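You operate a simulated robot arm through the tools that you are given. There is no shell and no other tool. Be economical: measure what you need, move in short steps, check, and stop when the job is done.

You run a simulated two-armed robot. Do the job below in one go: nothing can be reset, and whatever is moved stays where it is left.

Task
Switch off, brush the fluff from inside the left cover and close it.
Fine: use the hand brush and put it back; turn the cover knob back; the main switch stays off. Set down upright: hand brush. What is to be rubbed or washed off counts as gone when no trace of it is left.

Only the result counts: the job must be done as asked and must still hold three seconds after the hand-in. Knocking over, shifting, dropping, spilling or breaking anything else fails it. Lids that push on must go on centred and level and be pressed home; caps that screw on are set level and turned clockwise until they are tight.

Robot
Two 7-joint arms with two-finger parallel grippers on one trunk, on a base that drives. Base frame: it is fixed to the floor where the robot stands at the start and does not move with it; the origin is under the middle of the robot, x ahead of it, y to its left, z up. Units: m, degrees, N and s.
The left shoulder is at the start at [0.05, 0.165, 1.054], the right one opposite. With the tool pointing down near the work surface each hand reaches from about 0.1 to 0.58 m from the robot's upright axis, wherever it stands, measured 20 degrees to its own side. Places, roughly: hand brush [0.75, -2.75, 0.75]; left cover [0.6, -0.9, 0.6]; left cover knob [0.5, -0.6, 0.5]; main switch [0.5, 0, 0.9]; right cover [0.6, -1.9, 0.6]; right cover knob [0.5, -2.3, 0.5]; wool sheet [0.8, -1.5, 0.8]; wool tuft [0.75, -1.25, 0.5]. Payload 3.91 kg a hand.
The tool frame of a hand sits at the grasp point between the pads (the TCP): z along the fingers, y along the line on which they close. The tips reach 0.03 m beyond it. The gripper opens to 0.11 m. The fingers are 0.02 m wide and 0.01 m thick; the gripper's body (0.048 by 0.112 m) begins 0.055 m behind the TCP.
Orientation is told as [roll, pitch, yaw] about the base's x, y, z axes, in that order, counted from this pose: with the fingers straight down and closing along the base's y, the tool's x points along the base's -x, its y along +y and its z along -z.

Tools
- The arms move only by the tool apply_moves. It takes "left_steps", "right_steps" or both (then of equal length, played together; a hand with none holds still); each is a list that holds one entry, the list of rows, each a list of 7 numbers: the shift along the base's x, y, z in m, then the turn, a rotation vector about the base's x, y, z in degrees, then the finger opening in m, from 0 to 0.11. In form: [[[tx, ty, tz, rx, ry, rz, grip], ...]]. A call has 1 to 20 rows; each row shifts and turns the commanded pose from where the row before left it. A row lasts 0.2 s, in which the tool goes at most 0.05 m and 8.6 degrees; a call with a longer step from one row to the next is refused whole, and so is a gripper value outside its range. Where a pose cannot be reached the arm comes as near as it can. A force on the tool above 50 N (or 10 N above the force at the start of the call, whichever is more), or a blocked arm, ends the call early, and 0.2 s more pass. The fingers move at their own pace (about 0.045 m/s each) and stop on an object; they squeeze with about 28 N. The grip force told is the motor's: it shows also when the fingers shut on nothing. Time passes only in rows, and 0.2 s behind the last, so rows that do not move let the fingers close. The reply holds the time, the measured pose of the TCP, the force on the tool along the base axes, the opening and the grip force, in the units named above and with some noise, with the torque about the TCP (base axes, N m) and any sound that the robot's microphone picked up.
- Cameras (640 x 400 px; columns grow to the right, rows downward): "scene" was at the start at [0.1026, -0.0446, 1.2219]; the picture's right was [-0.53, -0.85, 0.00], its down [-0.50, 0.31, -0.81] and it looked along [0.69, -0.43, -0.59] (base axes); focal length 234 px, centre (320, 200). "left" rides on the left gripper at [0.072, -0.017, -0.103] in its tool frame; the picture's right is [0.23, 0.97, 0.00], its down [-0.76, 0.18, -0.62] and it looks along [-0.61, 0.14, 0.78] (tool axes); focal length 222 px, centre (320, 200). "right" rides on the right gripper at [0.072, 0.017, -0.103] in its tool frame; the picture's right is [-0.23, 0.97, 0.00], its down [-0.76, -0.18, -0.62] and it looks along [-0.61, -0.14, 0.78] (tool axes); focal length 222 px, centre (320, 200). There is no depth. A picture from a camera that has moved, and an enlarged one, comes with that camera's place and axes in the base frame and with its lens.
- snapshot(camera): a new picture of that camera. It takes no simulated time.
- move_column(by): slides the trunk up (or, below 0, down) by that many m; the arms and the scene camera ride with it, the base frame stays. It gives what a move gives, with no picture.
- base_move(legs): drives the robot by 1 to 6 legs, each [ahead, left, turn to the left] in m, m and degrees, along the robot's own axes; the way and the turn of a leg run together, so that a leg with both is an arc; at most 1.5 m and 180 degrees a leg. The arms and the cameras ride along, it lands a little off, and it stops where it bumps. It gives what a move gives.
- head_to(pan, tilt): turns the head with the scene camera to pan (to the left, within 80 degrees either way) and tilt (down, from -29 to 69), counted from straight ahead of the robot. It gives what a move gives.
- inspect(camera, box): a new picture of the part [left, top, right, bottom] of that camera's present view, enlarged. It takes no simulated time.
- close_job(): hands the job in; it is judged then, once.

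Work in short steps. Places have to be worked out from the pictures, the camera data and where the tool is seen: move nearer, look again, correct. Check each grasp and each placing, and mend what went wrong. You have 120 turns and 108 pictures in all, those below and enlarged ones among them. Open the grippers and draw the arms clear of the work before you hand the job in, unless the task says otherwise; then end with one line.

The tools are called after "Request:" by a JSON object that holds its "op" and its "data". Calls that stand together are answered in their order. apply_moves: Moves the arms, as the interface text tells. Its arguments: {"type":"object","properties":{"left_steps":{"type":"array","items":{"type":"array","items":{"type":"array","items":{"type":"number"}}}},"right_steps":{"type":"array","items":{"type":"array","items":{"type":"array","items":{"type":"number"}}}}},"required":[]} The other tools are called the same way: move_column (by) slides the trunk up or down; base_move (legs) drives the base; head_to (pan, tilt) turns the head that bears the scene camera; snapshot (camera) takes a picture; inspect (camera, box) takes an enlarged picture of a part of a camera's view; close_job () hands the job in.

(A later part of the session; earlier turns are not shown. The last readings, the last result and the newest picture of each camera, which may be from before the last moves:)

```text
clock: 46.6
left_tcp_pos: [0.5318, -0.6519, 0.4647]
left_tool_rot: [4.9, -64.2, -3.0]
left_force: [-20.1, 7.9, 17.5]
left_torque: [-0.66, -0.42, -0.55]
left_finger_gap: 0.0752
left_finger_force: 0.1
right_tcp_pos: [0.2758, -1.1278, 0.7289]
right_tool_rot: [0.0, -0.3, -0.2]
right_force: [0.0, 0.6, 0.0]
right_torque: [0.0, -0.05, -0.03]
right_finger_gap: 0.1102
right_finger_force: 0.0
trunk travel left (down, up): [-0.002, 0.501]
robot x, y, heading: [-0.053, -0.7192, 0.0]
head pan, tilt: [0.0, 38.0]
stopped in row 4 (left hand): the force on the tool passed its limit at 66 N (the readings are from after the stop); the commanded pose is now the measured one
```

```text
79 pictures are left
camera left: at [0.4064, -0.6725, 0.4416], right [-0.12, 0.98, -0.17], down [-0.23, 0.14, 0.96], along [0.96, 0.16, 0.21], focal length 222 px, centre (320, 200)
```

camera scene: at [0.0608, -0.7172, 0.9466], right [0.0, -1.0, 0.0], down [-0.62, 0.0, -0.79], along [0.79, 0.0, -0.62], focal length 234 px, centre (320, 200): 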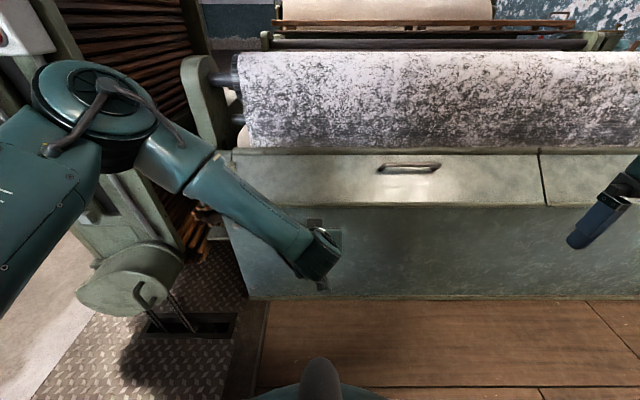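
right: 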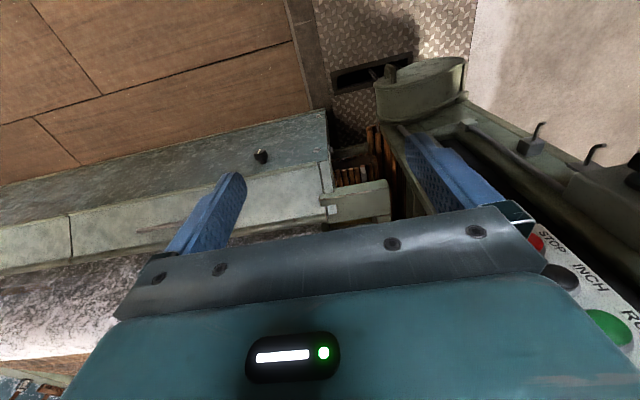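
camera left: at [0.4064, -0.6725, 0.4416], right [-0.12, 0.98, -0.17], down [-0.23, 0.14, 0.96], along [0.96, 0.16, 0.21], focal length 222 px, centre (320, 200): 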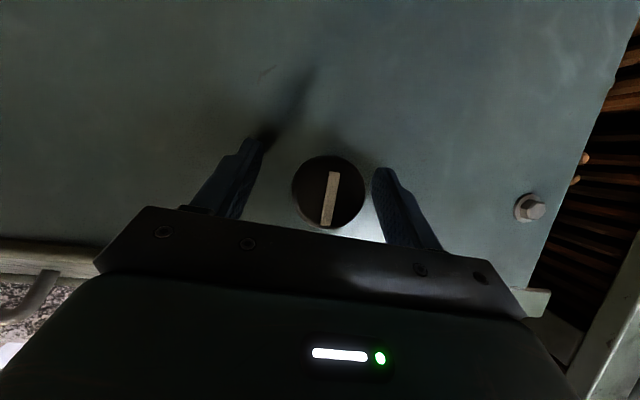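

The tips touch the panel at x≈0.56 with the knob between the pads. Back off 3 mm, centre, and close on it.

Request:
{"op": "apply_moves", "data": {"left_steps": [[[-0.003, 0.004, 0.003, 0, 0, 0, 0.08], [0, 0, 0, 0, 0, 0, 0.0], [0, 0, 0, 0, 0, 0, 0.0], [0, 0, 0, 0, 0, 0, 0.0], [0, 0, 0, 0, 0, 0, 0.0]]]}}

Request:
{"op": "inspect", "data": {"camera": "left", "box": [180, 100, 460, 275]}}

```text
clock: 47.8
left_tcp_pos: [0.5265, -0.6485, 0.4638]
left_tool_rot: [5.1, -63.9, -3.1]
left_force: [-0.4, 5.4, -0.3]
left_torque: [-0.02, 0.0, 0.04]
left_finger_gap: 0.0416
left_finger_force: 45.0
right_tcp_pos: [0.2754, -1.1278, 0.727]
right_tool_rot: [-0.1, -0.1, -0.3]
right_force: [-0.9, 0.3, -0.2]
right_torque: [-0.02, 0.0, -0.01]
right_finger_gap: 0.1101
right_finger_force: 0.0
trunk travel left (down, up): [-0.002, 0.501]
robot x, y, heading: [-0.0518, -0.722, -0.1]
head pan, tilt: [0.0, 38.0]
```

```text
2.29 times, centred on (320, 188) of left
camera zoom: at [0.4039, -0.668, 0.4421], right [-0.13, 0.98, -0.17], down [-0.23, 0.13, 0.96], along [0.96, 0.16, 0.21], focal length 508 px, centre (320, 229)
```

zoom: 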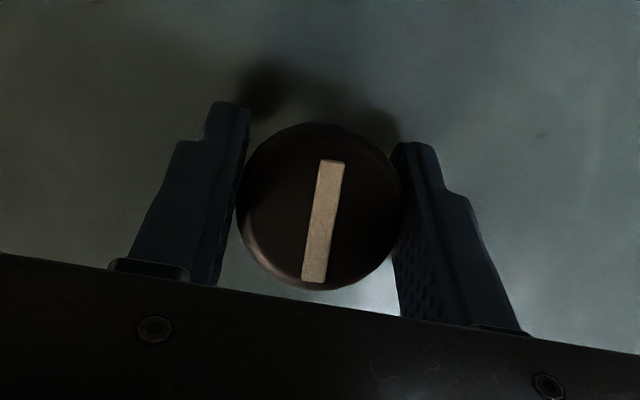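

The knob is gripped (41.6 mm). Try turning counter-clockwise (negative about x) 16°, watching torque.

Request:
{"op": "apply_moves", "data": {"left_steps": [[[0, 0, 0, -8, 0, 0, 0.0], [0, 0, 0, -8, 0, 0, 0.0]]]}}

Request:
{"op": "inspect", "data": {"camera": "left", "box": [180, 100, 460, 275]}}

```text
clock: 48.4
left_tcp_pos: [0.5287, -0.6496, 0.4648]
left_tool_rot: [-19.7, -60.9, 21.5]
left_force: [6.0, -1.2, -7.6]
left_torque: [0.02, -0.35, 0.0]
left_finger_gap: 0.0413
left_finger_force: 44.7
left hand out of reach, approached as far as the arm can: row 1, 2
right_tcp_pos: [0.2768, -1.1255, 0.7275]
right_tool_rot: [0.0, 0.0, -0.1]
right_force: [0.3, 0.7, 0.8]
right_torque: [0.03, 0.04, 0.0]
right_finger_gap: 0.11
right_finger_force: 0.1
trunk travel left (down, up): [-0.002, 0.501]
robot x, y, heading: [-0.0561, -0.7181, -0.0]
head pan, tilt: [0.0, 38.0]
stopped in row 2 (left hand): the force on the tool passed its limit at 61 N (the readings are from after the stop); the commanded pose is now the measured one
```

```text
2.29 times, centred on (320, 188) of left
camera zoom: at [0.4054, -0.6773, 0.4502], right [-0.17, 0.92, -0.36], down [-0.22, 0.32, 0.92], along [0.96, 0.24, 0.15], focal length 508 px, centre (320, 229)
```

zoom: 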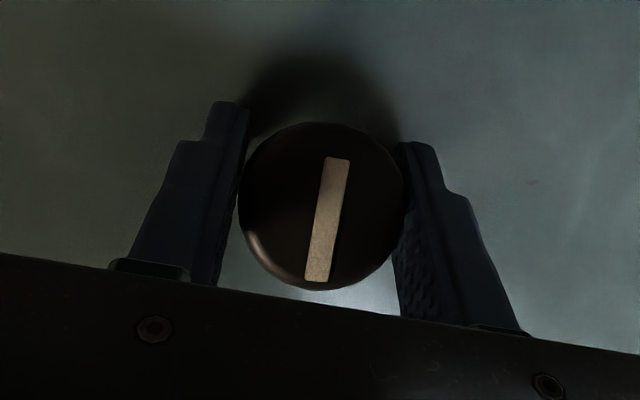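

The mark stayed fixed relative to the hand while the hand turned ~11°, so the knob turns counter-clockwise freely, but the wrist reached a limit. I'll ratchet: release, roll the hand the other way, re-grip.

Request:
{"op": "apply_moves", "data": {"left_steps": [[[0, 0, 0, 0, 0, 0, 0.07], [0, 0, 0, 0, 0, 0, 0.08], [0, 0, 0, 8, 0, 0, 0.08], [0, 0, 0, 8, 0, 0, 0.08], [0, 0, 0, 8, 0, 0, 0.08], [0, 0, 0, 8, 0, 0, 0.08], [0, 0, 0, 8, 0, 0, 0.08], [0, 0, 0, 8, 0, 0, 0.08], [0, 0, 0, 8, 0, 0, 0.08]]]}}

Request:
{"op": "snapshot", "data": {"camera": "left"}}

```text
clock: 50.4
left_tcp_pos: [0.5265, -0.6482, 0.4644]
left_tool_rot: [69.7, -39.4, -54.3]
left_force: [-0.6, -0.6, 0.7]
left_torque: [0.01, -0.01, -0.02]
left_finger_gap: 0.0798
left_finger_force: 0.1
right_tcp_pos: [0.2772, -1.1265, 0.7281]
right_tool_rot: [0.0, -0.1, 0.1]
right_force: [0.3, -0.1, -0.1]
right_torque: [0.0, 0.01, 0.0]
right_finger_gap: 0.11
right_finger_force: 0.0
trunk travel left (down, up): [-0.002, 0.501]
robot x, y, heading: [-0.0506, -0.7185, 0.0]
head pan, tilt: [0.0, 38.0]
```

```text
76 pictures are left
camera left: at [0.4044, -0.6539, 0.4337], right [-0.17, 0.81, 0.56], down [-0.22, -0.59, 0.78], along [0.96, 0.01, 0.28], focal length 222 px, centre (320, 200)
```

left: 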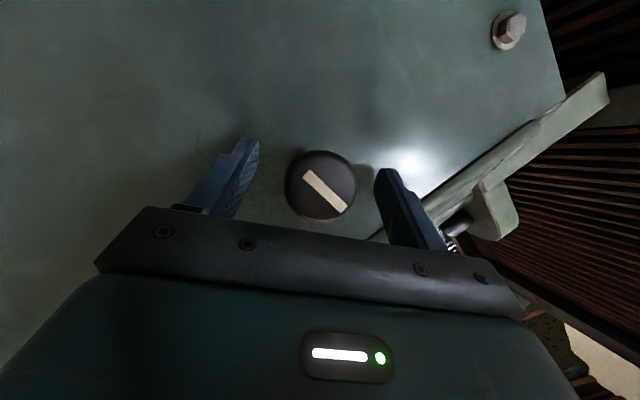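

The roll is well reachable on this side. Roll 16° more, grip, then turn counter-clockwise 72°.

Request:
{"op": "apply_moves", "data": {"left_steps": [[[0, 0, 0, 8, 0, 0, 0.08], [0, 0, 0, 8, 0, 0, 0.08], [0, 0, 0, 0, 0, 0, 0.0], [0, 0, 0, 0, 0, 0, 0.0], [0, 0, 0, 0, 0, 0, 0.0], [0, 0, 0, 0, 0, 0, 0.0]]]}}

Request:
{"op": "apply_moves", "data": {"left_steps": [[[0, 0, 0, -8, 0, 0, 0.0], [0, 0, 0, -8, 0, 0, 0.0], [0, 0, 0, -8, 0, 0, 0.0], [0, 0, 0, -8, 0, 0, 0.0], [0, 0, 0, -8, 0, 0, 0.0], [0, 0, 0, -8, 0, 0, 0.0], [0, 0, 0, -8, 0, 0, 0.0], [0, 0, 0, -8, 0, 0, 0.0]]]}}

Request:
{"op": "snapshot", "data": {"camera": "left"}}

```text
clock: 51.8
left_tcp_pos: [0.5272, -0.65, 0.4652]
left_tool_rot: [80.0, -26.1, -59.8]
left_force: [2.2, -0.6, -3.0]
left_torque: [-0.01, -0.02, -0.06]
left_finger_gap: 0.0414
left_finger_force: 44.7
right_tcp_pos: [0.2775, -1.1269, 0.7271]
right_tool_rot: [-0.1, -0.2, -0.1]
right_force: [-0.1, 0.1, 0.1]
right_torque: [0.01, -0.01, 0.04]
right_finger_gap: 0.1099
right_finger_force: 0.0
trunk travel left (down, up): [-0.002, 0.501]
robot x, y, heading: [-0.0527, -0.7151, 0.1]
head pan, tilt: [0.0, 38.0]
```

```text
clock: 53.6
left_tcp_pos: [0.5284, -0.6486, 0.4671]
left_tool_rot: [-3.7, -62.9, 7.2]
left_force: [-15.2, -4.1, 8.7]
left_torque: [-0.01, -0.38, 0.23]
left_finger_gap: 0.0412
left_finger_force: 45.4
right_tcp_pos: [0.2756, -1.1269, 0.7274]
right_tool_rot: [0.0, -0.2, 0.0]
right_force: [-0.5, 0.2, -0.1]
right_torque: [0.0, -0.01, 0.0]
right_finger_gap: 0.1103
right_finger_force: 0.1
trunk travel left (down, up): [-0.002, 0.501]
robot x, y, heading: [-0.0537, -0.7169, 0.3]
head pan, tilt: [0.0, 38.0]
```

```text
75 pictures are left
camera left: at [0.4045, -0.675, 0.4485], right [-0.17, 0.96, -0.23], down [-0.22, 0.19, 0.96], along [0.96, 0.21, 0.18], focal length 222 px, centre (320, 200)
```

left: 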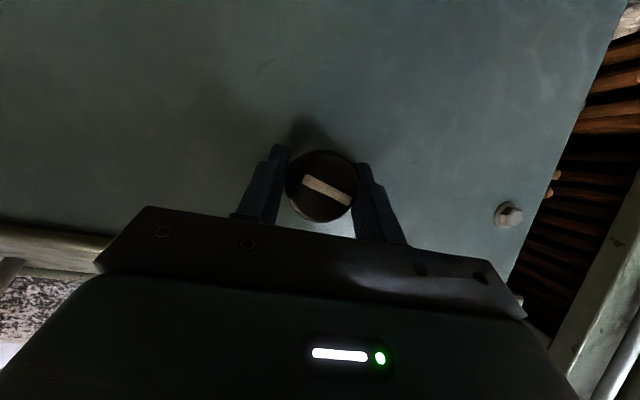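

The knob has turned about 75°. Ratchet once more for the last part, until the stop.

Request:
{"op": "apply_moves", "data": {"left_steps": [[[0, 0, 0, 0, 0, 0, 0.07], [0, 0, 0, 0, 0, 0, 0.08], [0, 0, 0, 8, 0, 0, 0.08], [0, 0, 0, 8, 0, 0, 0.08], [0, 0, 0, 8, 0, 0, 0.08], [0, 0, 0, 8, 0, 0, 0.08], [0, 0, -0.002, 8, 0, 0, 0.08], [0, 0, 0, 0, 0, 0, 0.0], [0, 0, 0, 0, 0, 0, 0.0], [0, 0, 0, 0, 0, 0, 0.0], [0, 0, 0, 0, 0, 0, 0.0], [0, 0, 0, -6, 0, 0, 0.0], [0, 0, 0, -6, 0, 0, 0.0], [0, 0, 0, 0, 0, 0, 0.0]]]}}

Request:
{"op": "apply_moves", "data": {"left_steps": [[[0, 0, 0, -5, 0, 0, 0.0], [0, 0, 0, -5, 0, 0, 0.0], [0, 0, 0, 0, 0, 0, 0.0]]]}}

Request:
{"op": "snapshot", "data": {"camera": "left"}}

```text
clock: 56.6
left_tcp_pos: [0.5282, -0.6478, 0.4623]
left_tool_rot: [49.5, -54.3, -39.2]
left_force: [6.8, 7.7, -0.7]
left_torque: [-0.06, 0.46, 0.6]
left_finger_gap: 0.0409
left_finger_force: 44.5
right_tcp_pos: [0.2762, -1.1271, 0.7275]
right_tool_rot: [0.0, 0.0, 0.0]
right_force: [0.7, -0.4, -0.7]
right_torque: [0.0, -0.02, 0.03]
right_finger_gap: 0.11
right_finger_force: 0.1
trunk travel left (down, up): [-0.002, 0.501]
robot x, y, heading: [-0.0569, -0.7152, 0.1]
head pan, tilt: [0.0, 38.0]
```

```text
clock: 57.4
left_tcp_pos: [0.5291, -0.649, 0.4657]
left_tool_rot: [34.3, -60.1, -26.3]
left_force: [6.9, 7.0, 5.4]
left_torque: [0.79, -0.54, -0.1]
left_finger_gap: 0.0414
left_finger_force: 45.4
right_tcp_pos: [0.276, -1.1267, 0.7279]
right_tool_rot: [0.0, -0.2, -0.1]
right_force: [0.2, -0.7, -0.7]
right_torque: [0.01, 0.02, 0.0]
right_finger_gap: 0.1099
right_finger_force: 0.1
trunk travel left (down, up): [-0.002, 0.501]
robot x, y, heading: [-0.0542, -0.7173, 0.1]
head pan, tilt: [0.0, 38.0]
```

```text
74 pictures are left
camera left: at [0.4053, -0.6686, 0.4396], right [-0.17, 0.98, 0.08], down [-0.23, -0.12, 0.97], along [0.96, 0.15, 0.24], focal length 222 px, centre (320, 200)
```

left: 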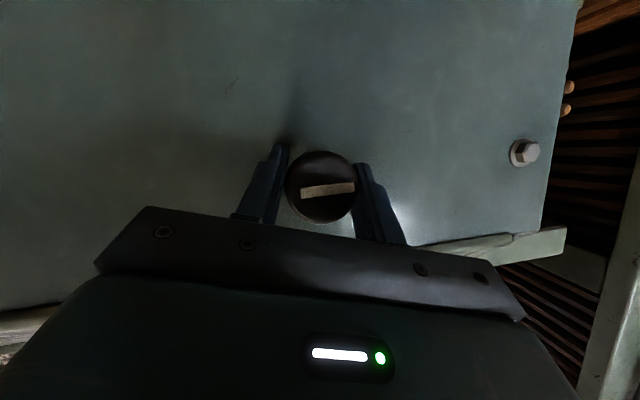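

Torque of 0.8 and a horizontal mark: the knob is at its stop, unlocked. Release, withdraw, raise the trunk, and look at the cover.

Request:
{"op": "apply_moves", "data": {"left_steps": [[[0, 0, 0, 3, 0, 0, 0.0], [0, 0, 0, 0, 0, 0, 0.06], [0, 0, 0, 0, 0, 0, 0.08], [-0.03, 0, 0.01, 0, 0, 0, 0.08], [-0.03, 0, 0.01, 0, 0, 0, 0.08], [-0.03, 0, 0.01, 0, 0, 0, 0.08], [-0.03, 0, 0.01, -8, 0, 0, 0.08], [-0.03, 0, 0.01, -8, 0, 0, 0.08], [-0.02, 0, 0.01, -8, 0, 0, 0.08]]]}}

Request:
{"op": "move_column", "data": {"by": 0.25}}

Request:
{"op": "snapshot", "data": {"camera": "scene"}}

```text
clock: 59.4
left_tcp_pos: [0.3543, -0.6487, 0.5271]
left_tool_rot: [-10.2, -62.4, 13.0]
left_force: [0.0, 0.1, -0.3]
left_torque: [-0.02, 0.01, 0.0]
left_finger_gap: 0.0803
left_finger_force: 0.1
right_tcp_pos: [0.2765, -1.1281, 0.7282]
right_tool_rot: [0.0, -0.1, 0.0]
right_force: [0.2, -1.2, 0.1]
right_torque: [-0.02, 0.01, 0.0]
right_finger_gap: 0.1101
right_finger_force: 0.1
trunk travel left (down, up): [-0.002, 0.501]
robot x, y, heading: [-0.0532, -0.7197, 0.2]
head pan, tilt: [0.0, 38.0]
```

```text
clock: 62.0
left_tcp_pos: [0.3557, -0.6497, 0.7765]
left_tool_rot: [-9.8, -62.4, 12.5]
left_force: [-0.3, -0.1, 0.8]
left_torque: [-0.03, -0.02, 0.01]
left_finger_gap: 0.0799
left_finger_force: 0.0
right_tcp_pos: [0.2772, -1.1263, 0.9778]
right_tool_rot: [0.0, -0.1, 0.0]
right_force: [-0.2, 0.1, -1.1]
right_torque: [0.0, 0.02, -0.02]
right_finger_gap: 0.1101
right_finger_force: 0.0
trunk travel left (down, up): [-0.252, 0.251]
robot x, y, heading: [-0.0573, -0.7173, 0.1]
head pan, tilt: [0.0, 38.0]
```

```text
73 pictures are left
camera scene: at [0.06, -0.7162, 1.1966], right [0.0, -1.0, 0.0], down [-0.62, 0.0, -0.79], along [0.79, 0.0, -0.62], focal length 234 px, centre (320, 200)
```

scene: 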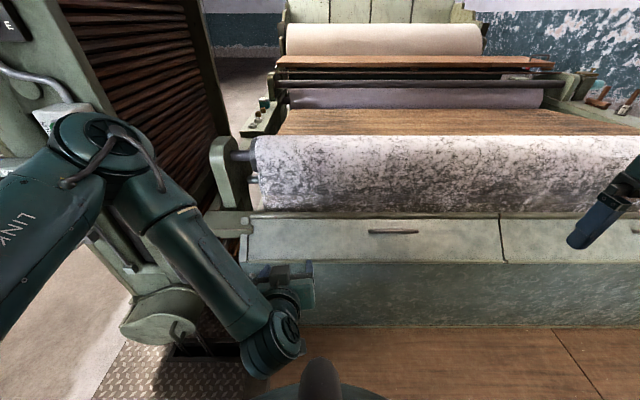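

The handle bar triangulates to [0.619, -0.963, 0.620], running along y on a sloped lid. Inspect the lid edges for the hinge side.

Request:
{"op": "inspect", "data": {"camera": "scene", "box": [330, 190, 530, 290]}}

Request:
{"op": "snapshot", "data": {"camera": "right"}}

```text
3.20 times, centred on (430, 240) of scene
camera zoom: at [0.06, -0.7162, 1.1966], right [0.0, -1.0, 0.0], down [-0.62, 0.0, -0.79], along [0.79, 0.0, -0.62], focal length 750 px, centre (-32, 72)
```

zoom: 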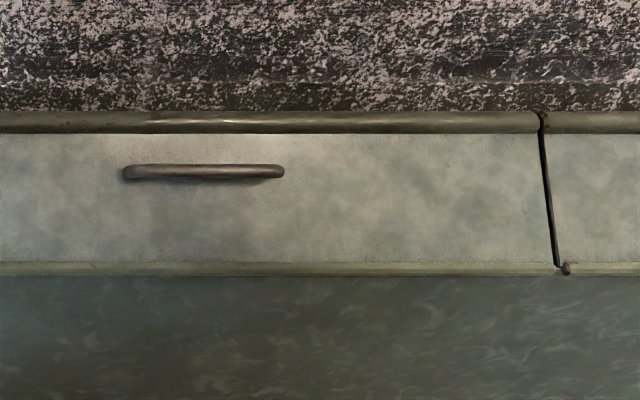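

```text
71 pictures are left
camera right: at [0.2041, -1.1107, 1.0818], right [0.23, 0.97, 0.0], down [0.76, -0.18, 0.62], along [0.61, -0.14, -0.78], focal length 222 px, centre (320, 200)
```

right: 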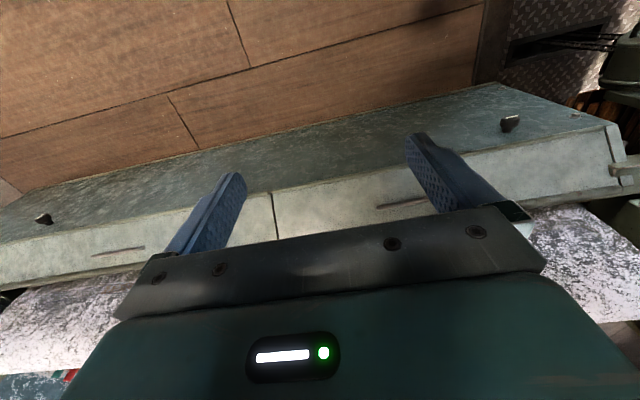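

A hinge pin sits at the lid's front lower edge, so the lid swings up and out toward the aisle. I'll move right so the left hand faces the handle, and turn the left tool to point 45° forward-down with fingers straddling the bar.

Request:
{"op": "base_move", "data": {"legs": [[-0.03, -0.36, 0]]}}

Request:
{"op": "apply_moves", "data": {"left_steps": [[[0, 0, 0.01, 0, 8, 0, 0.08], [0, 0, 0.01, 0, 8, 0, 0.08], [0, 0, 0.01, 6, 0, -6, 0.08], [0, 0, 0.01, 6, 0, -6, 0.08], [0, 0, 0.01, 6, 0, -6, 0.08], [0, 0, 0, 6, 0, -6, 0.08], [0, 0, 0, 6, 0, -6, 0.08], [0, 0, 0, 6, 0, -6, 0.08], [0, 0, 0, 6, 0, -6, 0.08], [0, 0, 0, 6, 0, -6, 0.08], [0, 0, 0, 6, 0, -6, 0.08], [0, 0, 0, 6, 0, -6, 0.08], [0, 0, 0, 6, 0, -6, 0.08]]]}}

Request:
{"op": "snapshot", "data": {"camera": "scene"}}

Request:
{"op": "snapshot", "data": {"camera": "left"}}

```text
clock: 65.6
left_tcp_pos: [0.3257, -1.0035, 0.7764]
left_tool_rot: [-9.8, -62.3, 12.7]
left_force: [-0.7, 1.0, -0.5]
left_torque: [0.01, -0.01, -0.01]
left_finger_gap: 0.08
left_finger_force: 0.0
right_tcp_pos: [0.2493, -1.4805, 0.9767]
right_tool_rot: [0.1, -0.1, 0.1]
right_force: [0.4, 0.5, 0.8]
right_torque: [0.03, -0.01, -0.02]
right_finger_gap: 0.11
right_finger_force: 0.0
trunk travel left (down, up): [-0.252, 0.251]
robot x, y, heading: [-0.0852, -1.0717, 0.3]
head pan, tilt: [0.0, 38.0]
```

```text
clock: 68.4
left_tcp_pos: [0.3252, -1.004, 0.8248]
left_tool_rot: [46.5, -3.1, -89.8]
left_force: [-0.3, 0.2, -0.5]
left_torque: [0.02, -0.01, 0.02]
left_finger_gap: 0.0798
left_finger_force: 0.0
right_tcp_pos: [0.2481, -1.4819, 0.9767]
right_tool_rot: [0.0, -0.1, 0.1]
right_force: [-0.4, 0.4, 0.6]
right_torque: [0.03, 0.0, 0.0]
right_finger_gap: 0.11
right_finger_force: 0.1
trunk travel left (down, up): [-0.252, 0.251]
robot x, y, heading: [-0.0804, -1.0729, 0.4]
head pan, tilt: [0.0, 38.0]
```

```text
70 pictures are left
camera scene: at [0.0304, -1.071, 1.1966], right [0.0, -1.0, 0.0], down [-0.62, 0.0, -0.79], along [0.79, 0.0, -0.62], focal length 234 px, centre (320, 200)
```

scene: 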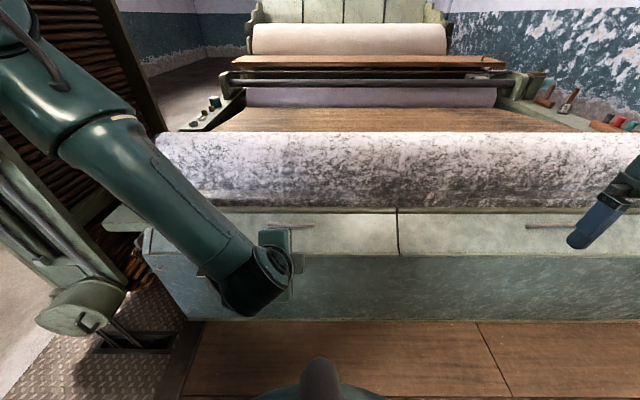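

```text
69 pictures are left
camera left: at [0.2391, -0.9285, 0.8799], right [0.67, 0.27, 0.69], down [-0.32, -0.73, 0.6], along [0.67, -0.63, -0.4], focal length 222 px, centre (320, 200)
```

left: 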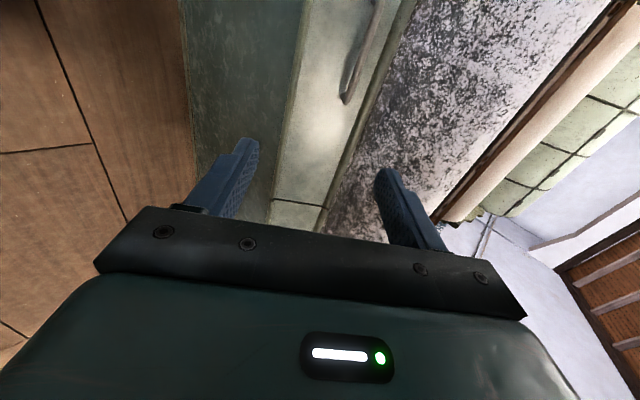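

Tool orientation is right. Move to a pre-grasp about 0.1 m off the handle along the lid normal.

Request:
{"op": "apply_moves", "data": {"left_steps": [[[0.04, 0.008, -0.024, 0, 0, 0, 0.08], [0.04, 0.008, -0.024, 0, 0, 0, 0.08], [0.04, 0.008, -0.024, 0, 0, 0, 0.08], [0.04, 0.008, -0.024, 0, 0, 0, 0.08], [0.04, 0.008, -0.024, 0, 0, 0, 0.08]]]}}

Request:
{"op": "snapshot", "data": {"camera": "left"}}

Request:
{"op": "snapshot", "data": {"camera": "scene"}}

```text
clock: 69.6
left_tcp_pos: [0.5288, -0.9639, 0.7063]
left_tool_rot: [46.5, -3.1, -89.7]
left_force: [-0.1, -0.3, 0.7]
left_torque: [0.0, 0.03, 0.03]
left_finger_gap: 0.0801
left_finger_force: 0.1
right_tcp_pos: [0.2497, -1.4815, 0.9761]
right_tool_rot: [0.0, -0.1, 0.1]
right_force: [-0.5, -0.2, -0.6]
right_torque: [-0.02, -0.02, 0.0]
right_finger_gap: 0.11
right_finger_force: 0.1
trunk travel left (down, up): [-0.252, 0.251]
robot x, y, heading: [-0.0857, -1.073, 0.4]
head pan, tilt: [0.0, 38.0]
```

```text
68 pictures are left
camera left: at [0.4414, -0.8882, 0.7596], right [0.67, 0.27, 0.69], down [-0.32, -0.73, 0.6], along [0.67, -0.63, -0.4], focal length 222 px, centre (320, 200)
```

left: 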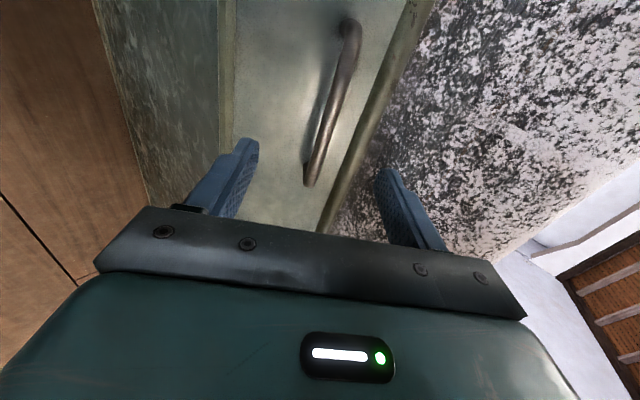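

```text
67 pictures are left
camera scene: at [0.0306, -1.0709, 1.1966], right [0.0, -1.0, 0.0], down [-0.62, 0.0, -0.79], along [0.79, 0.0, -0.62], focal length 234 px, centre (320, 200)
```

scene: 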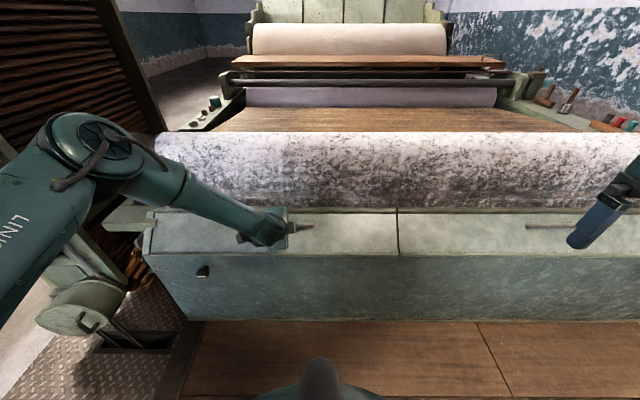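

The handle lies right along the tool axis, about 0.13 m ahead. Narrow the fingers to 0.05 and advance, then close.

Request:
{"op": "apply_moves", "data": {"left_steps": [[[0.0, 0, 0, 0, 0, 0, 0.05], [0.025, 0, -0.0235, 0, 0, 0, 0.05], [0.025, 0, -0.0235, 0, 0, 0, 0.05], [0.025, 0, -0.0235, 0, 0, 0, 0.05], [0.01, 0, -0.01, 0, 0, 0, 0.05]]]}}

Request:
{"op": "snapshot", "data": {"camera": "left"}}

```text
clock: 70.8
left_tcp_pos: [0.611, -0.9652, 0.628]
left_tool_rot: [46.5, -3.3, -89.6]
left_force: [-0.3, -0.7, 0.7]
left_torque: [0.02, -0.03, -0.01]
left_finger_gap: 0.0501
left_finger_force: 0.1
right_tcp_pos: [0.2492, -1.4818, 0.9772]
right_tool_rot: [0.0, -0.1, 0.1]
right_force: [-0.2, -0.2, 0.0]
right_torque: [0.0, 0.01, -0.03]
right_finger_gap: 0.11
right_finger_force: 0.0
trunk travel left (down, up): [-0.252, 0.251]
robot x, y, heading: [-0.0856, -1.0757, 0.3]
head pan, tilt: [0.0, 38.0]
```

```text
66 pictures are left
camera left: at [0.5247, -0.8904, 0.6807], right [0.67, 0.27, 0.69], down [-0.32, -0.73, 0.6], along [0.67, -0.63, -0.4], focal length 222 px, centre (320, 200)
```

left: 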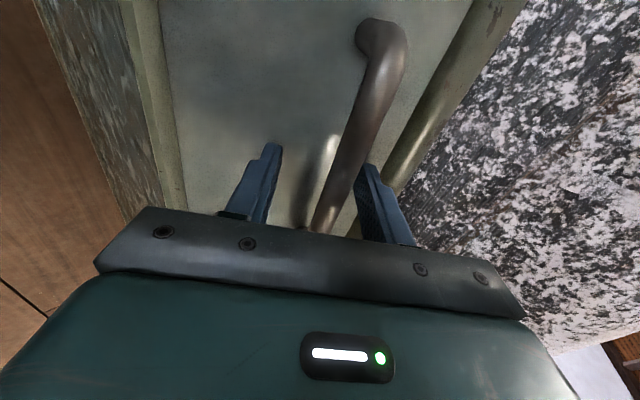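

The bar is between the fingers. Advance 10 mm more, shift up-slope slightly, and close.

Request:
{"op": "apply_moves", "data": {"left_steps": [[[0.012, 0, -0.001, 0, 0, 0, 0.05], [0, 0, 0, 0, 0, 0, 0.0], [0, 0, 0, 0, 0, 0, 0.0], [0, 0, 0, 0, 0, 0, 0.0]]]}}

Request:
{"op": "snapshot", "data": {"camera": "left"}}

```text
clock: 71.8
left_tcp_pos: [0.619, -0.9619, 0.6301]
left_tool_rot: [47.0, -3.1, -89.6]
left_force: [16.1, -1.7, 6.3]
left_torque: [0.24, 0.15, -0.61]
left_finger_gap: 0.0145
left_finger_force: 36.1
left hand out of reach, approached as far as the arm can: row 1
right_tcp_pos: [0.2493, -1.4816, 0.978]
right_tool_rot: [0.0, -0.1, 0.1]
right_force: [-0.5, 0.2, -0.6]
right_torque: [-0.01, 0.02, 0.01]
right_finger_gap: 0.1097
right_finger_force: 0.1
trunk travel left (down, up): [-0.252, 0.251]
robot x, y, heading: [-0.0828, -1.0718, 0.4]
head pan, tilt: [0.0, 38.0]
```

```text
65 pictures are left
camera left: at [0.5306, -0.8884, 0.684], right [0.66, 0.27, 0.7], down [-0.33, -0.73, 0.6], along [0.67, -0.63, -0.4], focal length 222 px, centre (320, 200)
```

left: 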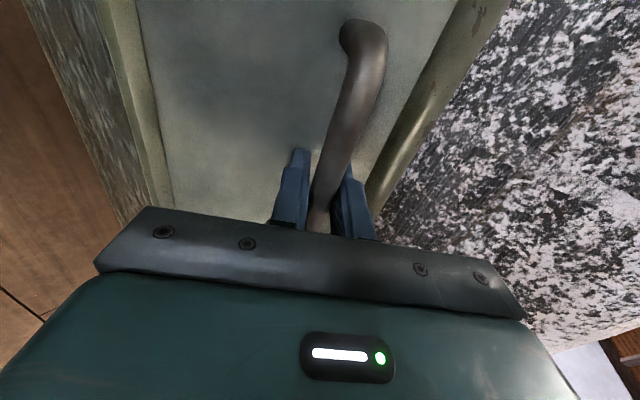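

Gripped the bar (14.5 mm). Pull gently along the lid normal, slightly toward me, and observe.

Request:
{"op": "apply_moves", "data": {"left_steps": [[[-0.009, 0, 0.006, 0, -4, 0, 0.0], [-0.009, 0, 0.005, 0, -4, 0, 0.0], [-0.009, 0, 0.004, 0, -4, 0, 0.0]]]}}

Request:
{"op": "snapshot", "data": {"camera": "scene"}}

Request:
{"op": "snapshot", "data": {"camera": "left"}}

```text
clock: 72.6
left_tcp_pos: [0.5819, -0.9633, 0.6427]
left_tool_rot: [57.5, -2.7, -89.8]
left_force: [7.7, 5.3, -3.4]
left_torque: [0.89, -0.01, -0.48]
left_finger_gap: 0.0145
left_finger_force: 45.1
left hand out of reach, approached as far as the arm can: row 3
right_tcp_pos: [0.2507, -1.482, 0.977]
right_tool_rot: [0.0, 0.0, 0.2]
right_force: [-0.2, 0.1, 1.0]
right_torque: [-0.02, 0.0, -0.01]
right_finger_gap: 0.11
right_finger_force: 0.0
trunk travel left (down, up): [-0.252, 0.251]
robot x, y, heading: [-0.0815, -1.0738, 0.4]
head pan, tilt: [0.0, 38.0]
```

```text
64 pictures are left
camera scene: at [0.0311, -1.0705, 1.1963], right [0.01, -1.0, 0.0], down [-0.62, 0.0, -0.79], along [0.79, 0.0, -0.62], focal length 234 px, centre (320, 200)
```

scene: 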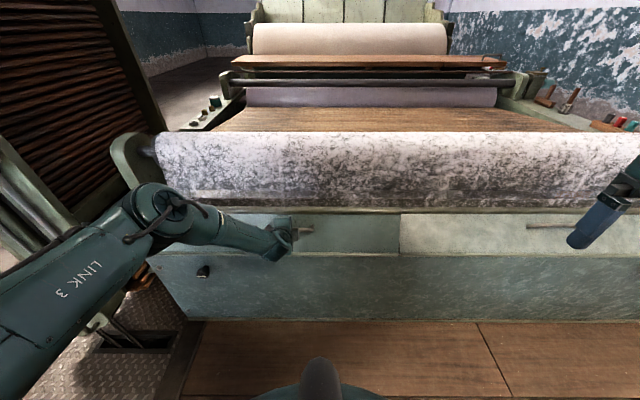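

```text
63 pictures are left
camera left: at [0.4849, -0.8897, 0.6797], right [0.52, 0.27, 0.81], down [-0.43, -0.74, 0.52], along [0.74, -0.62, -0.27], focal length 222 px, centre (320, 200)
```

left: 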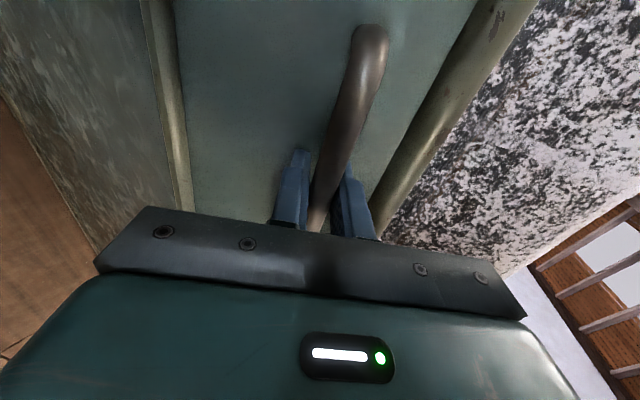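

The lid swings toward the aisle about a hinge near [0.56, 0.52]. Continue along the arc, letting the bar turn in the pads.

Request:
{"op": "apply_moves", "data": {"left_steps": [[[-0.022, 0, 0.002, 0, 0, 0, 0.0], [-0.0217, 0, -0.002, 0, 0, 0, 0.0], [-0.021, 0, -0.0056, 0, 0, 0, 0.0], [-0.0198, 0, -0.0092, 0, 0, 0, 0.0]]]}}

Request:
{"op": "snapshot", "data": {"camera": "scene"}}

Request:
{"op": "snapshot", "data": {"camera": "left"}}

```text
clock: 73.6
left_tcp_pos: [0.5827, -0.9625, 0.6429]
left_tool_rot: [57.3, -2.7, -89.7]
left_force: [3.5, 18.9, -14.5]
left_torque: [0.75, 0.04, -0.49]
left_finger_gap: 0.0138
left_finger_force: 45.1
left hand out of reach, approached as far as the arm can: row 1, 2, 3, 4
right_tcp_pos: [0.2496, -1.4793, 0.9774]
right_tool_rot: [-0.1, 0.0, 0.2]
right_force: [-0.4, 0.6, 0.3]
right_torque: [0.02, -0.01, -0.05]
right_finger_gap: 0.11
right_finger_force: 0.0
trunk travel left (down, up): [-0.252, 0.251]
robot x, y, heading: [-0.0837, -1.0718, 0.3]
head pan, tilt: [0.0, 38.0]
```

```text
62 pictures are left
camera scene: at [0.0322, -1.0696, 1.1963], right [0.0, -1.0, 0.0], down [-0.62, 0.0, -0.79], along [0.79, 0.0, -0.62], focal length 234 px, centre (320, 200)
```

scene: 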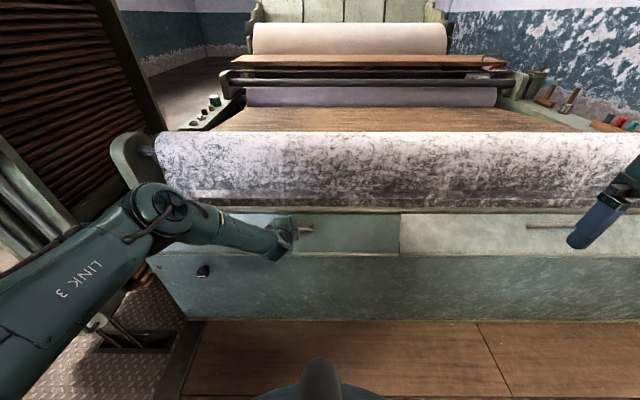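

```text
61 pictures are left
camera left: at [0.4861, -0.8897, 0.6796], right [0.52, 0.27, 0.81], down [-0.43, -0.74, 0.52], along [0.74, -0.62, -0.27], focal length 222 px, centre (320, 200)
```

left: 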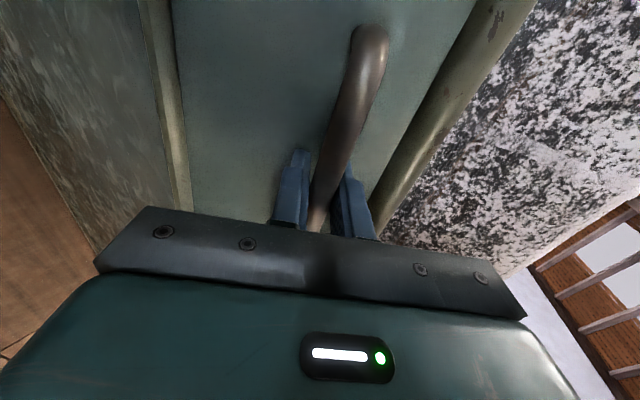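

The arm is at a joint limit, so I'll use the base as the puller: drive back 4 cm while holding the bar.

Request:
{"op": "base_move", "data": {"legs": [[-0.045, 0, 0]]}}

Request:
{"op": "apply_moves", "data": {"left_steps": [[[0, 0, -0.004, 0, 5, 0, 0.0], [-0.01, 0, -0.002, 0, 5, 0, 0.0], [-0.01, 0, -0.004, 0, 0, 0, 0.0]]]}}

Request:
{"op": "snapshot", "data": {"camera": "left"}}

```text
clock: 74.5
left_tcp_pos: [0.5387, -0.9632, 0.6416]
left_tool_rot: [57.3, -2.7, -89.8]
left_force: [6.5, 18.3, -24.5]
left_torque: [0.52, 0.06, -1.11]
left_finger_gap: 0.0139
left_finger_force: 44.7
right_tcp_pos: [0.2068, -1.4803, 0.9768]
right_tool_rot: [-0.1, 0.1, 0.0]
right_force: [0.2, -0.3, 0.4]
right_torque: [0.0, -0.01, -0.01]
right_finger_gap: 0.11
right_finger_force: 0.0
trunk travel left (down, up): [-0.252, 0.251]
robot x, y, heading: [-0.1303, -1.0762, 0.3]
head pan, tilt: [0.0, 38.0]
```

```text
clock: 75.3
left_tcp_pos: [0.5163, -0.964, 0.6345]
left_tool_rot: [47.4, -2.5, -89.4]
left_force: [-0.7, 4.1, 6.2]
left_torque: [1.04, -0.18, -0.3]
left_finger_gap: 0.0142
left_finger_force: 45.5
right_tcp_pos: [0.2034, -1.4809, 0.9784]
right_tool_rot: [0.0, -0.2, 0.1]
right_force: [0.1, -0.3, -0.1]
right_torque: [0.01, 0.03, -0.01]
right_finger_gap: 0.11
right_finger_force: 0.1
trunk travel left (down, up): [-0.252, 0.251]
robot x, y, heading: [-0.1287, -1.0789, 0.3]
head pan, tilt: [0.0, 38.0]
```

```text
60 pictures are left
camera left: at [0.4279, -0.8901, 0.6875], right [0.65, 0.27, 0.71], down [-0.33, -0.74, 0.58], along [0.68, -0.62, -0.4], focal length 222 px, centre (320, 200)
```

left: 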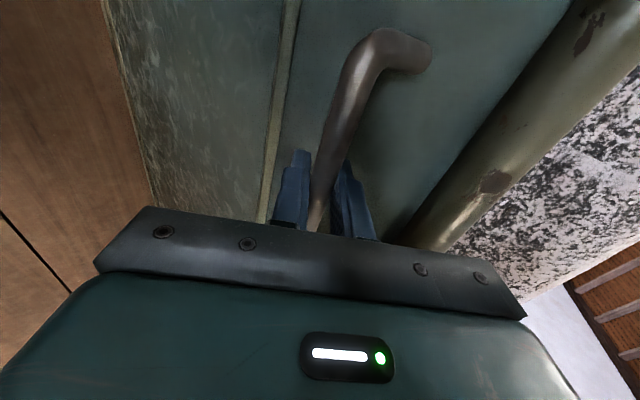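

The lid is near vertical now. Continue the arc down toward me, levelling the tool as it goes.

Request:
{"op": "apply_moves", "data": {"left_steps": [[[-0.0198, 0, -0.0092, 0, -7, 0, 0.0], [-0.0179, 0, -0.0125, 0, -7, 0, 0.0], [-0.0154, 0, -0.0154, 0, -7, 0, 0.0]]]}}

Request:
{"op": "snapshot", "data": {"camera": "scene"}}

Request:
{"op": "snapshot", "data": {"camera": "left"}}

```text
clock: 76.1
left_tcp_pos: [0.5022, -0.9915, 0.6315]
left_tool_rot: [62.4, -0.5, -86.3]
left_force: [5.3, -2.8, -9.3]
left_torque: [1.43, -0.1, 0.25]
left_finger_gap: 0.014
left_finger_force: 45.5
left hand out of reach, approached as far as the arm can: row 2, 3
right_tcp_pos: [0.2057, -1.4802, 0.9768]
right_tool_rot: [0.0, -0.1, 0.5]
right_force: [0.1, -0.2, -0.9]
right_torque: [0.0, 0.0, -0.02]
right_finger_gap: 0.1101
right_finger_force: 0.2
trunk travel left (down, up): [-0.252, 0.251]
robot x, y, heading: [-0.1307, -1.0713, 0.3]
head pan, tilt: [0.0, 38.0]
stopped in row 3 (left hand): the force on the tool passed its limit at 73 N (the readings are from after the stop); the commanded pose is now the measured one
```

```text
59 pictures are left
camera scene: at [-0.013, -1.0706, 1.1964], right [0.01, -1.0, 0.0], down [-0.62, 0.0, -0.79], along [0.79, 0.01, -0.62], focal length 234 px, centre (320, 200)
```

scene: 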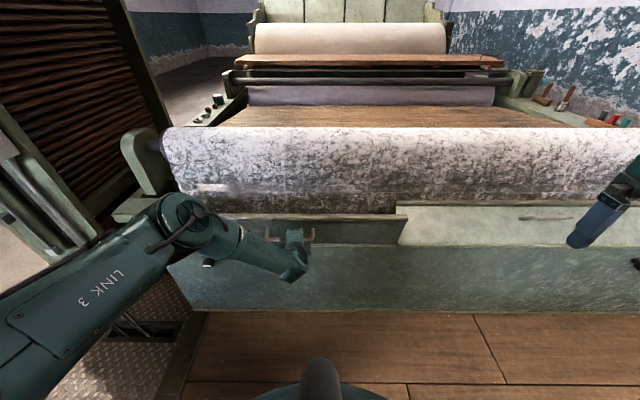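

```text
58 pictures are left
camera left: at [0.3983, -0.9276, 0.6627], right [0.44, 0.26, 0.86], down [-0.42, -0.79, 0.45], along [0.8, -0.56, -0.23], focal length 222 px, centre (320, 200)
```

left: 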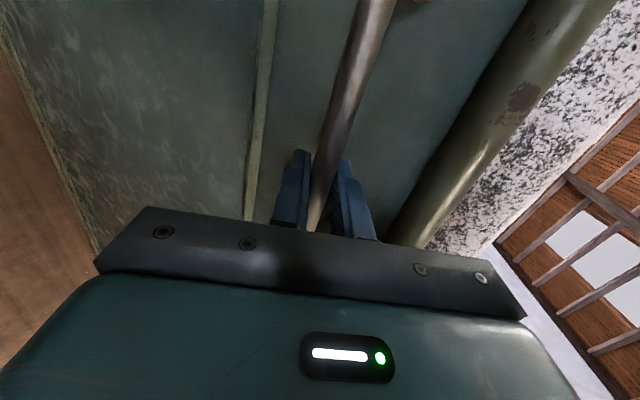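

The hand slid 28 mm along the bar but still holds. Keep opening using base and column moves instead of the arm.

Request:
{"op": "base_move", "data": {"legs": [[-0.02, 0, 0]]}}

Request:
{"op": "move_column", "data": {"by": -0.013}}

Request:
{"op": "base_move", "data": {"legs": [[-0.018, 0, 0]]}}

Request:
{"op": "move_column", "data": {"by": -0.015}}

Request:
{"op": "snapshot", "data": {"camera": "scene"}}

Request:
{"op": "snapshot", "data": {"camera": "left"}}

```text
clock: 76.9
left_tcp_pos: [0.4871, -0.9925, 0.6232]
left_tool_rot: [61.2, -0.3, -86.6]
left_force: [8.6, -1.6, -16.0]
left_torque: [1.04, 0.05, -0.29]
left_finger_gap: 0.014
left_finger_force: 45.2
right_tcp_pos: [0.1948, -1.4788, 0.9767]
right_tool_rot: [0.1, 0.0, 0.4]
right_force: [0.0, 0.5, 0.4]
right_torque: [0.04, 0.03, -0.02]
right_finger_gap: 0.11
right_finger_force: 0.1
trunk travel left (down, up): [-0.252, 0.251]
robot x, y, heading: [-0.1386, -1.0713, 0.5]
head pan, tilt: [0.0, 38.0]
stopped in leg 1: the force on the tool passed its limit at 59 N (the readings are from after the stop); the commanded pose is now the measured one
```

```text
clock: 77.5
left_tcp_pos: [0.4881, -0.9929, 0.6229]
left_tool_rot: [62.7, -0.4, -86.4]
left_force: [-25.9, 4.5, 22.7]
left_torque: [1.19, -0.09, -0.09]
left_finger_gap: 0.0144
left_finger_force: 45.3
right_tcp_pos: [0.1916, -1.4791, 0.9672]
right_tool_rot: [0.1, -0.4, 0.5]
right_force: [0.5, 1.1, 0.1]
right_torque: [0.06, 0.0, 0.02]
right_finger_gap: 0.1099
right_finger_force: 0.0
trunk travel left (down, up): [-0.239, 0.264]
robot x, y, heading: [-0.1389, -1.0725, 0.5]
head pan, tilt: [0.0, 38.0]
stopped: the force on the tool passed its limit at 52 N (the readings are from after the stop); the commanded pose is now the measured one
```

```text
clock: 78.2
left_tcp_pos: [0.4721, -0.9916, 0.6139]
left_tool_rot: [61.7, -0.5, -86.3]
left_force: [28.0, -3.4, -32.8]
left_torque: [0.59, 0.15, -0.8]
left_finger_gap: 0.0141
left_finger_force: 45.0
right_tcp_pos: [0.1796, -1.4785, 0.9641]
right_tool_rot: [0.0, 0.2, 0.4]
right_force: [0.3, -0.3, 0.1]
right_torque: [0.02, 0.0, 0.03]
right_finger_gap: 0.1099
right_finger_force: 0.2
trunk travel left (down, up): [-0.239, 0.264]
robot x, y, heading: [-0.1558, -1.0687, 0.4]
head pan, tilt: [0.0, 38.0]
```

```text
clock: 78.9
left_tcp_pos: [0.4649, -0.9929, 0.6026]
left_tool_rot: [61.8, -0.5, -86.4]
left_force: [-39.6, 7.7, 16.0]
left_torque: [0.88, 0.08, -0.37]
left_finger_gap: 0.014
left_finger_force: 45.2
right_tcp_pos: [0.173, -1.4794, 0.9524]
right_tool_rot: [-0.1, -0.3, 0.5]
right_force: [-0.5, -0.6, -0.4]
right_torque: [0.02, -0.03, -0.01]
right_finger_gap: 0.11
right_finger_force: 0.1
trunk travel left (down, up): [-0.224, 0.279]
robot x, y, heading: [-0.1571, -1.0723, 0.7]
head pan, tilt: [0.0, 38.0]
```

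```text
57 pictures are left
camera scene: at [-0.0474, -1.0695, 1.1701], right [0.01, -1.0, 0.0], down [-0.61, -0.01, -0.79], along [0.79, 0.01, -0.61], focal length 234 px, centre (320, 200)
```

scene: 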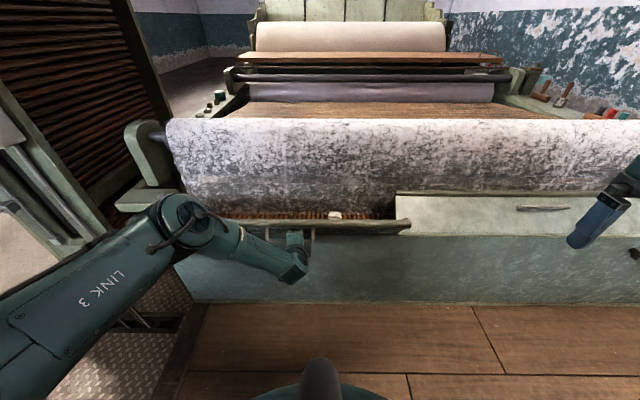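

```text
56 pictures are left
camera left: at [0.363, -0.9269, 0.635], right [0.44, 0.26, 0.86], down [-0.42, -0.79, 0.46], along [0.79, -0.56, -0.24], focal length 222 px, centre (320, 200)
```

left: 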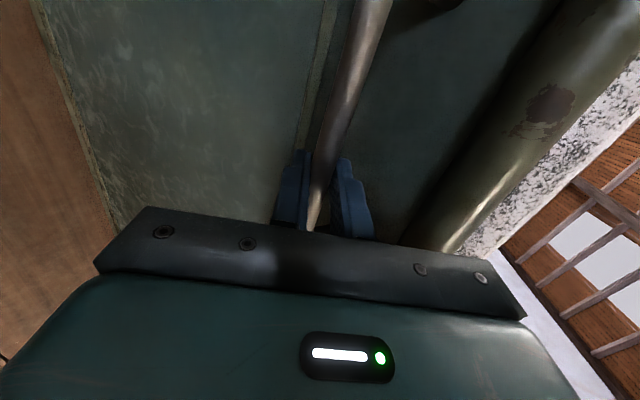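

The lid is past vertical and fluff shows inside. Keep lowering it in alternating small column and base steps.

Request:
{"op": "move_column", "data": {"by": -0.018}}

Request:
{"op": "base_move", "data": {"legs": [[-0.014, 0, 0]]}}

Request:
{"op": "move_column", "data": {"by": -0.02}}

Request:
{"op": "base_move", "data": {"legs": [[-0.01, 0, 0]]}}

Request:
{"op": "move_column", "data": {"by": -0.02}}

Request:
{"op": "snapshot", "data": {"camera": "scene"}}

Request:
{"op": "snapshot", "data": {"camera": "left"}}

```text
clock: 79.2
left_tcp_pos: [0.4639, -0.9922, 0.5969]
left_tool_rot: [61.5, -0.4, -86.5]
left_force: [-25.0, 3.5, 2.8]
left_torque: [1.43, 0.07, 0.48]
left_finger_gap: 0.014
left_finger_force: 45.0
right_tcp_pos: [0.1753, -1.4791, 0.9487]
right_tool_rot: [0.1, -0.2, 0.6]
right_force: [-0.5, 0.3, 0.3]
right_torque: [0.01, 0.0, 0.02]
right_finger_gap: 0.1099
right_finger_force: 0.0
trunk travel left (down, up): [-0.222, 0.281]
robot x, y, heading: [-0.1563, -1.074, 0.7]
head pan, tilt: [0.0, 38.0]
stopped: the force on the tool passed its limit at 59 N (the readings are from after the stop); the commanded pose is now the measured one
```

```text
clock: 80.0
left_tcp_pos: [0.4567, -0.992, 0.5971]
left_tool_rot: [61.8, -0.5, -86.3]
left_force: [33.4, -2.7, -27.2]
left_torque: [0.78, 0.09, -0.51]
left_finger_gap: 0.0141
left_finger_force: 44.7
right_tcp_pos: [0.1653, -1.4788, 0.9462]
right_tool_rot: [0.0, 0.1, 0.4]
right_force: [-0.3, -0.1, 0.6]
right_torque: [-0.01, 0.04, -0.02]
right_finger_gap: 0.1098
right_finger_force: 0.0
trunk travel left (down, up): [-0.222, 0.281]
robot x, y, heading: [-0.1711, -1.0686, 0.6]
head pan, tilt: [0.0, 38.0]
```

```text
clock: 80.6
left_tcp_pos: [0.4486, -0.9929, 0.5748]
left_tool_rot: [61.2, -0.5, -86.5]
left_force: [-40.0, 9.0, -1.9]
left_torque: [0.89, 0.39, -0.27]
left_finger_gap: 0.0141
left_finger_force: 44.9
right_tcp_pos: [0.1624, -1.4776, 0.929]
right_tool_rot: [-0.1, -0.2, 0.5]
right_force: [-0.2, -0.4, -0.2]
right_torque: [0.0, 0.02, -0.01]
right_finger_gap: 0.1099
right_finger_force: 0.0
trunk travel left (down, up): [-0.202, 0.301]
robot x, y, heading: [-0.1715, -1.0721, 0.6]
head pan, tilt: [0.0, 38.0]
```

```text
clock: 81.4
left_tcp_pos: [0.4508, -0.9918, 0.5798]
left_tool_rot: [62.0, -0.4, -86.3]
left_force: [34.7, -4.1, -23.7]
left_torque: [0.8, 0.02, -0.51]
left_finger_gap: 0.0142
left_finger_force: 44.6
right_tcp_pos: [0.1561, -1.4802, 0.9262]
right_tool_rot: [0.2, 0.2, 0.3]
right_force: [0.7, 0.6, -0.1]
right_torque: [-0.03, -0.01, 0.02]
right_finger_gap: 0.1098
right_finger_force: 0.0
trunk travel left (down, up): [-0.202, 0.301]
robot x, y, heading: [-0.1817, -1.0703, 0.5]
head pan, tilt: [0.0, 38.0]
```

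```text
clock: 82.0
left_tcp_pos: [0.4462, -0.9916, 0.5607]
left_tool_rot: [62.1, -0.5, -86.4]
left_force: [-26.1, 6.8, -0.7]
left_torque: [0.81, -0.75, -0.71]
left_finger_gap: 0.0138
left_finger_force: 45.1
right_tcp_pos: [0.1522, -1.4786, 0.9093]
right_tool_rot: [0.0, -0.2, 0.4]
right_force: [0.1, 0.4, -0.1]
right_torque: [-0.01, 0.0, 0.01]
right_finger_gap: 0.1101
right_finger_force: 0.0
trunk travel left (down, up): [-0.182, 0.321]
robot x, y, heading: [-0.1818, -1.069, 0.5]
head pan, tilt: [0.0, 38.0]
```

```text
55 pictures are left
camera scene: at [-0.0682, -1.0698, 1.1269], right [0.01, -1.0, 0.0], down [-0.61, -0.01, -0.79], along [0.79, 0.01, -0.61], focal length 234 px, centre (320, 200)
```

scene: 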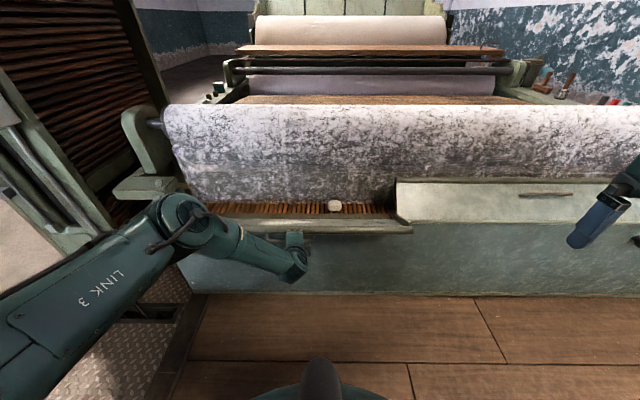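

```text
54 pictures are left
camera left: at [0.3428, -0.9265, 0.5924], right [0.44, 0.26, 0.86], down [-0.42, -0.79, 0.45], along [0.79, -0.56, -0.24], focal length 222 px, centre (320, 200)
```

left: 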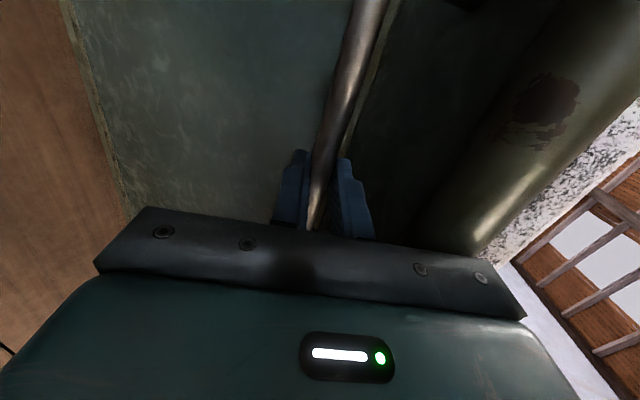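

The lid hangs well past vertical with the fluff tuft exposed. Release the bar and slide the fingers off along the tool axis, then drop clear below.

Request:
{"op": "apply_moves", "data": {"left_steps": [[[0, 0, 0, 0, 0, 0, 0.04], [0, 0, 0, 0, 0, 0, 0.04]]]}}

Request:
{"op": "snapshot", "data": {"camera": "left"}}

```text
clock: 82.6
left_tcp_pos: [0.4494, -0.9918, 0.5645]
left_tool_rot: [62.6, -0.5, -86.2]
left_force: [-24.2, 4.8, 7.1]
left_torque: [-0.59, -1.45, -0.71]
left_finger_gap: 0.0385
left_finger_force: 0.1
right_tcp_pos: [0.1521, -1.4789, 0.9081]
right_tool_rot: [0.0, -0.2, 0.4]
right_force: [-0.1, -0.4, 0.1]
right_torque: [-0.03, -0.01, 0.02]
right_finger_gap: 0.1101
right_finger_force: 0.0
trunk travel left (down, up): [-0.182, 0.321]
robot x, y, heading: [-0.1806, -1.072, 0.3]
head pan, tilt: [0.0, 38.0]
```

```text
53 pictures are left
camera left: at [0.3451, -0.9267, 0.595], right [0.43, 0.26, 0.86], down [-0.42, -0.79, 0.45], along [0.8, -0.56, -0.23], focal length 222 px, centre (320, 200)
```

left: 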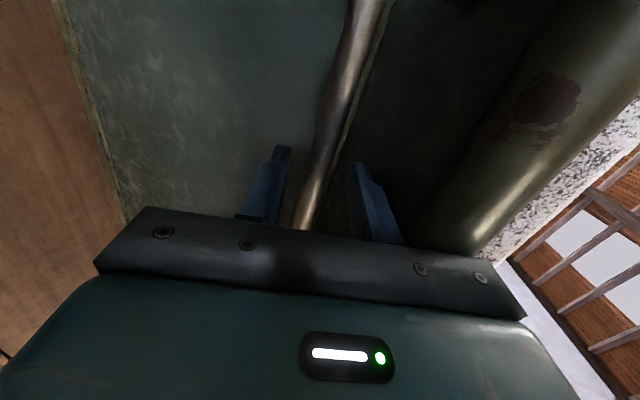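

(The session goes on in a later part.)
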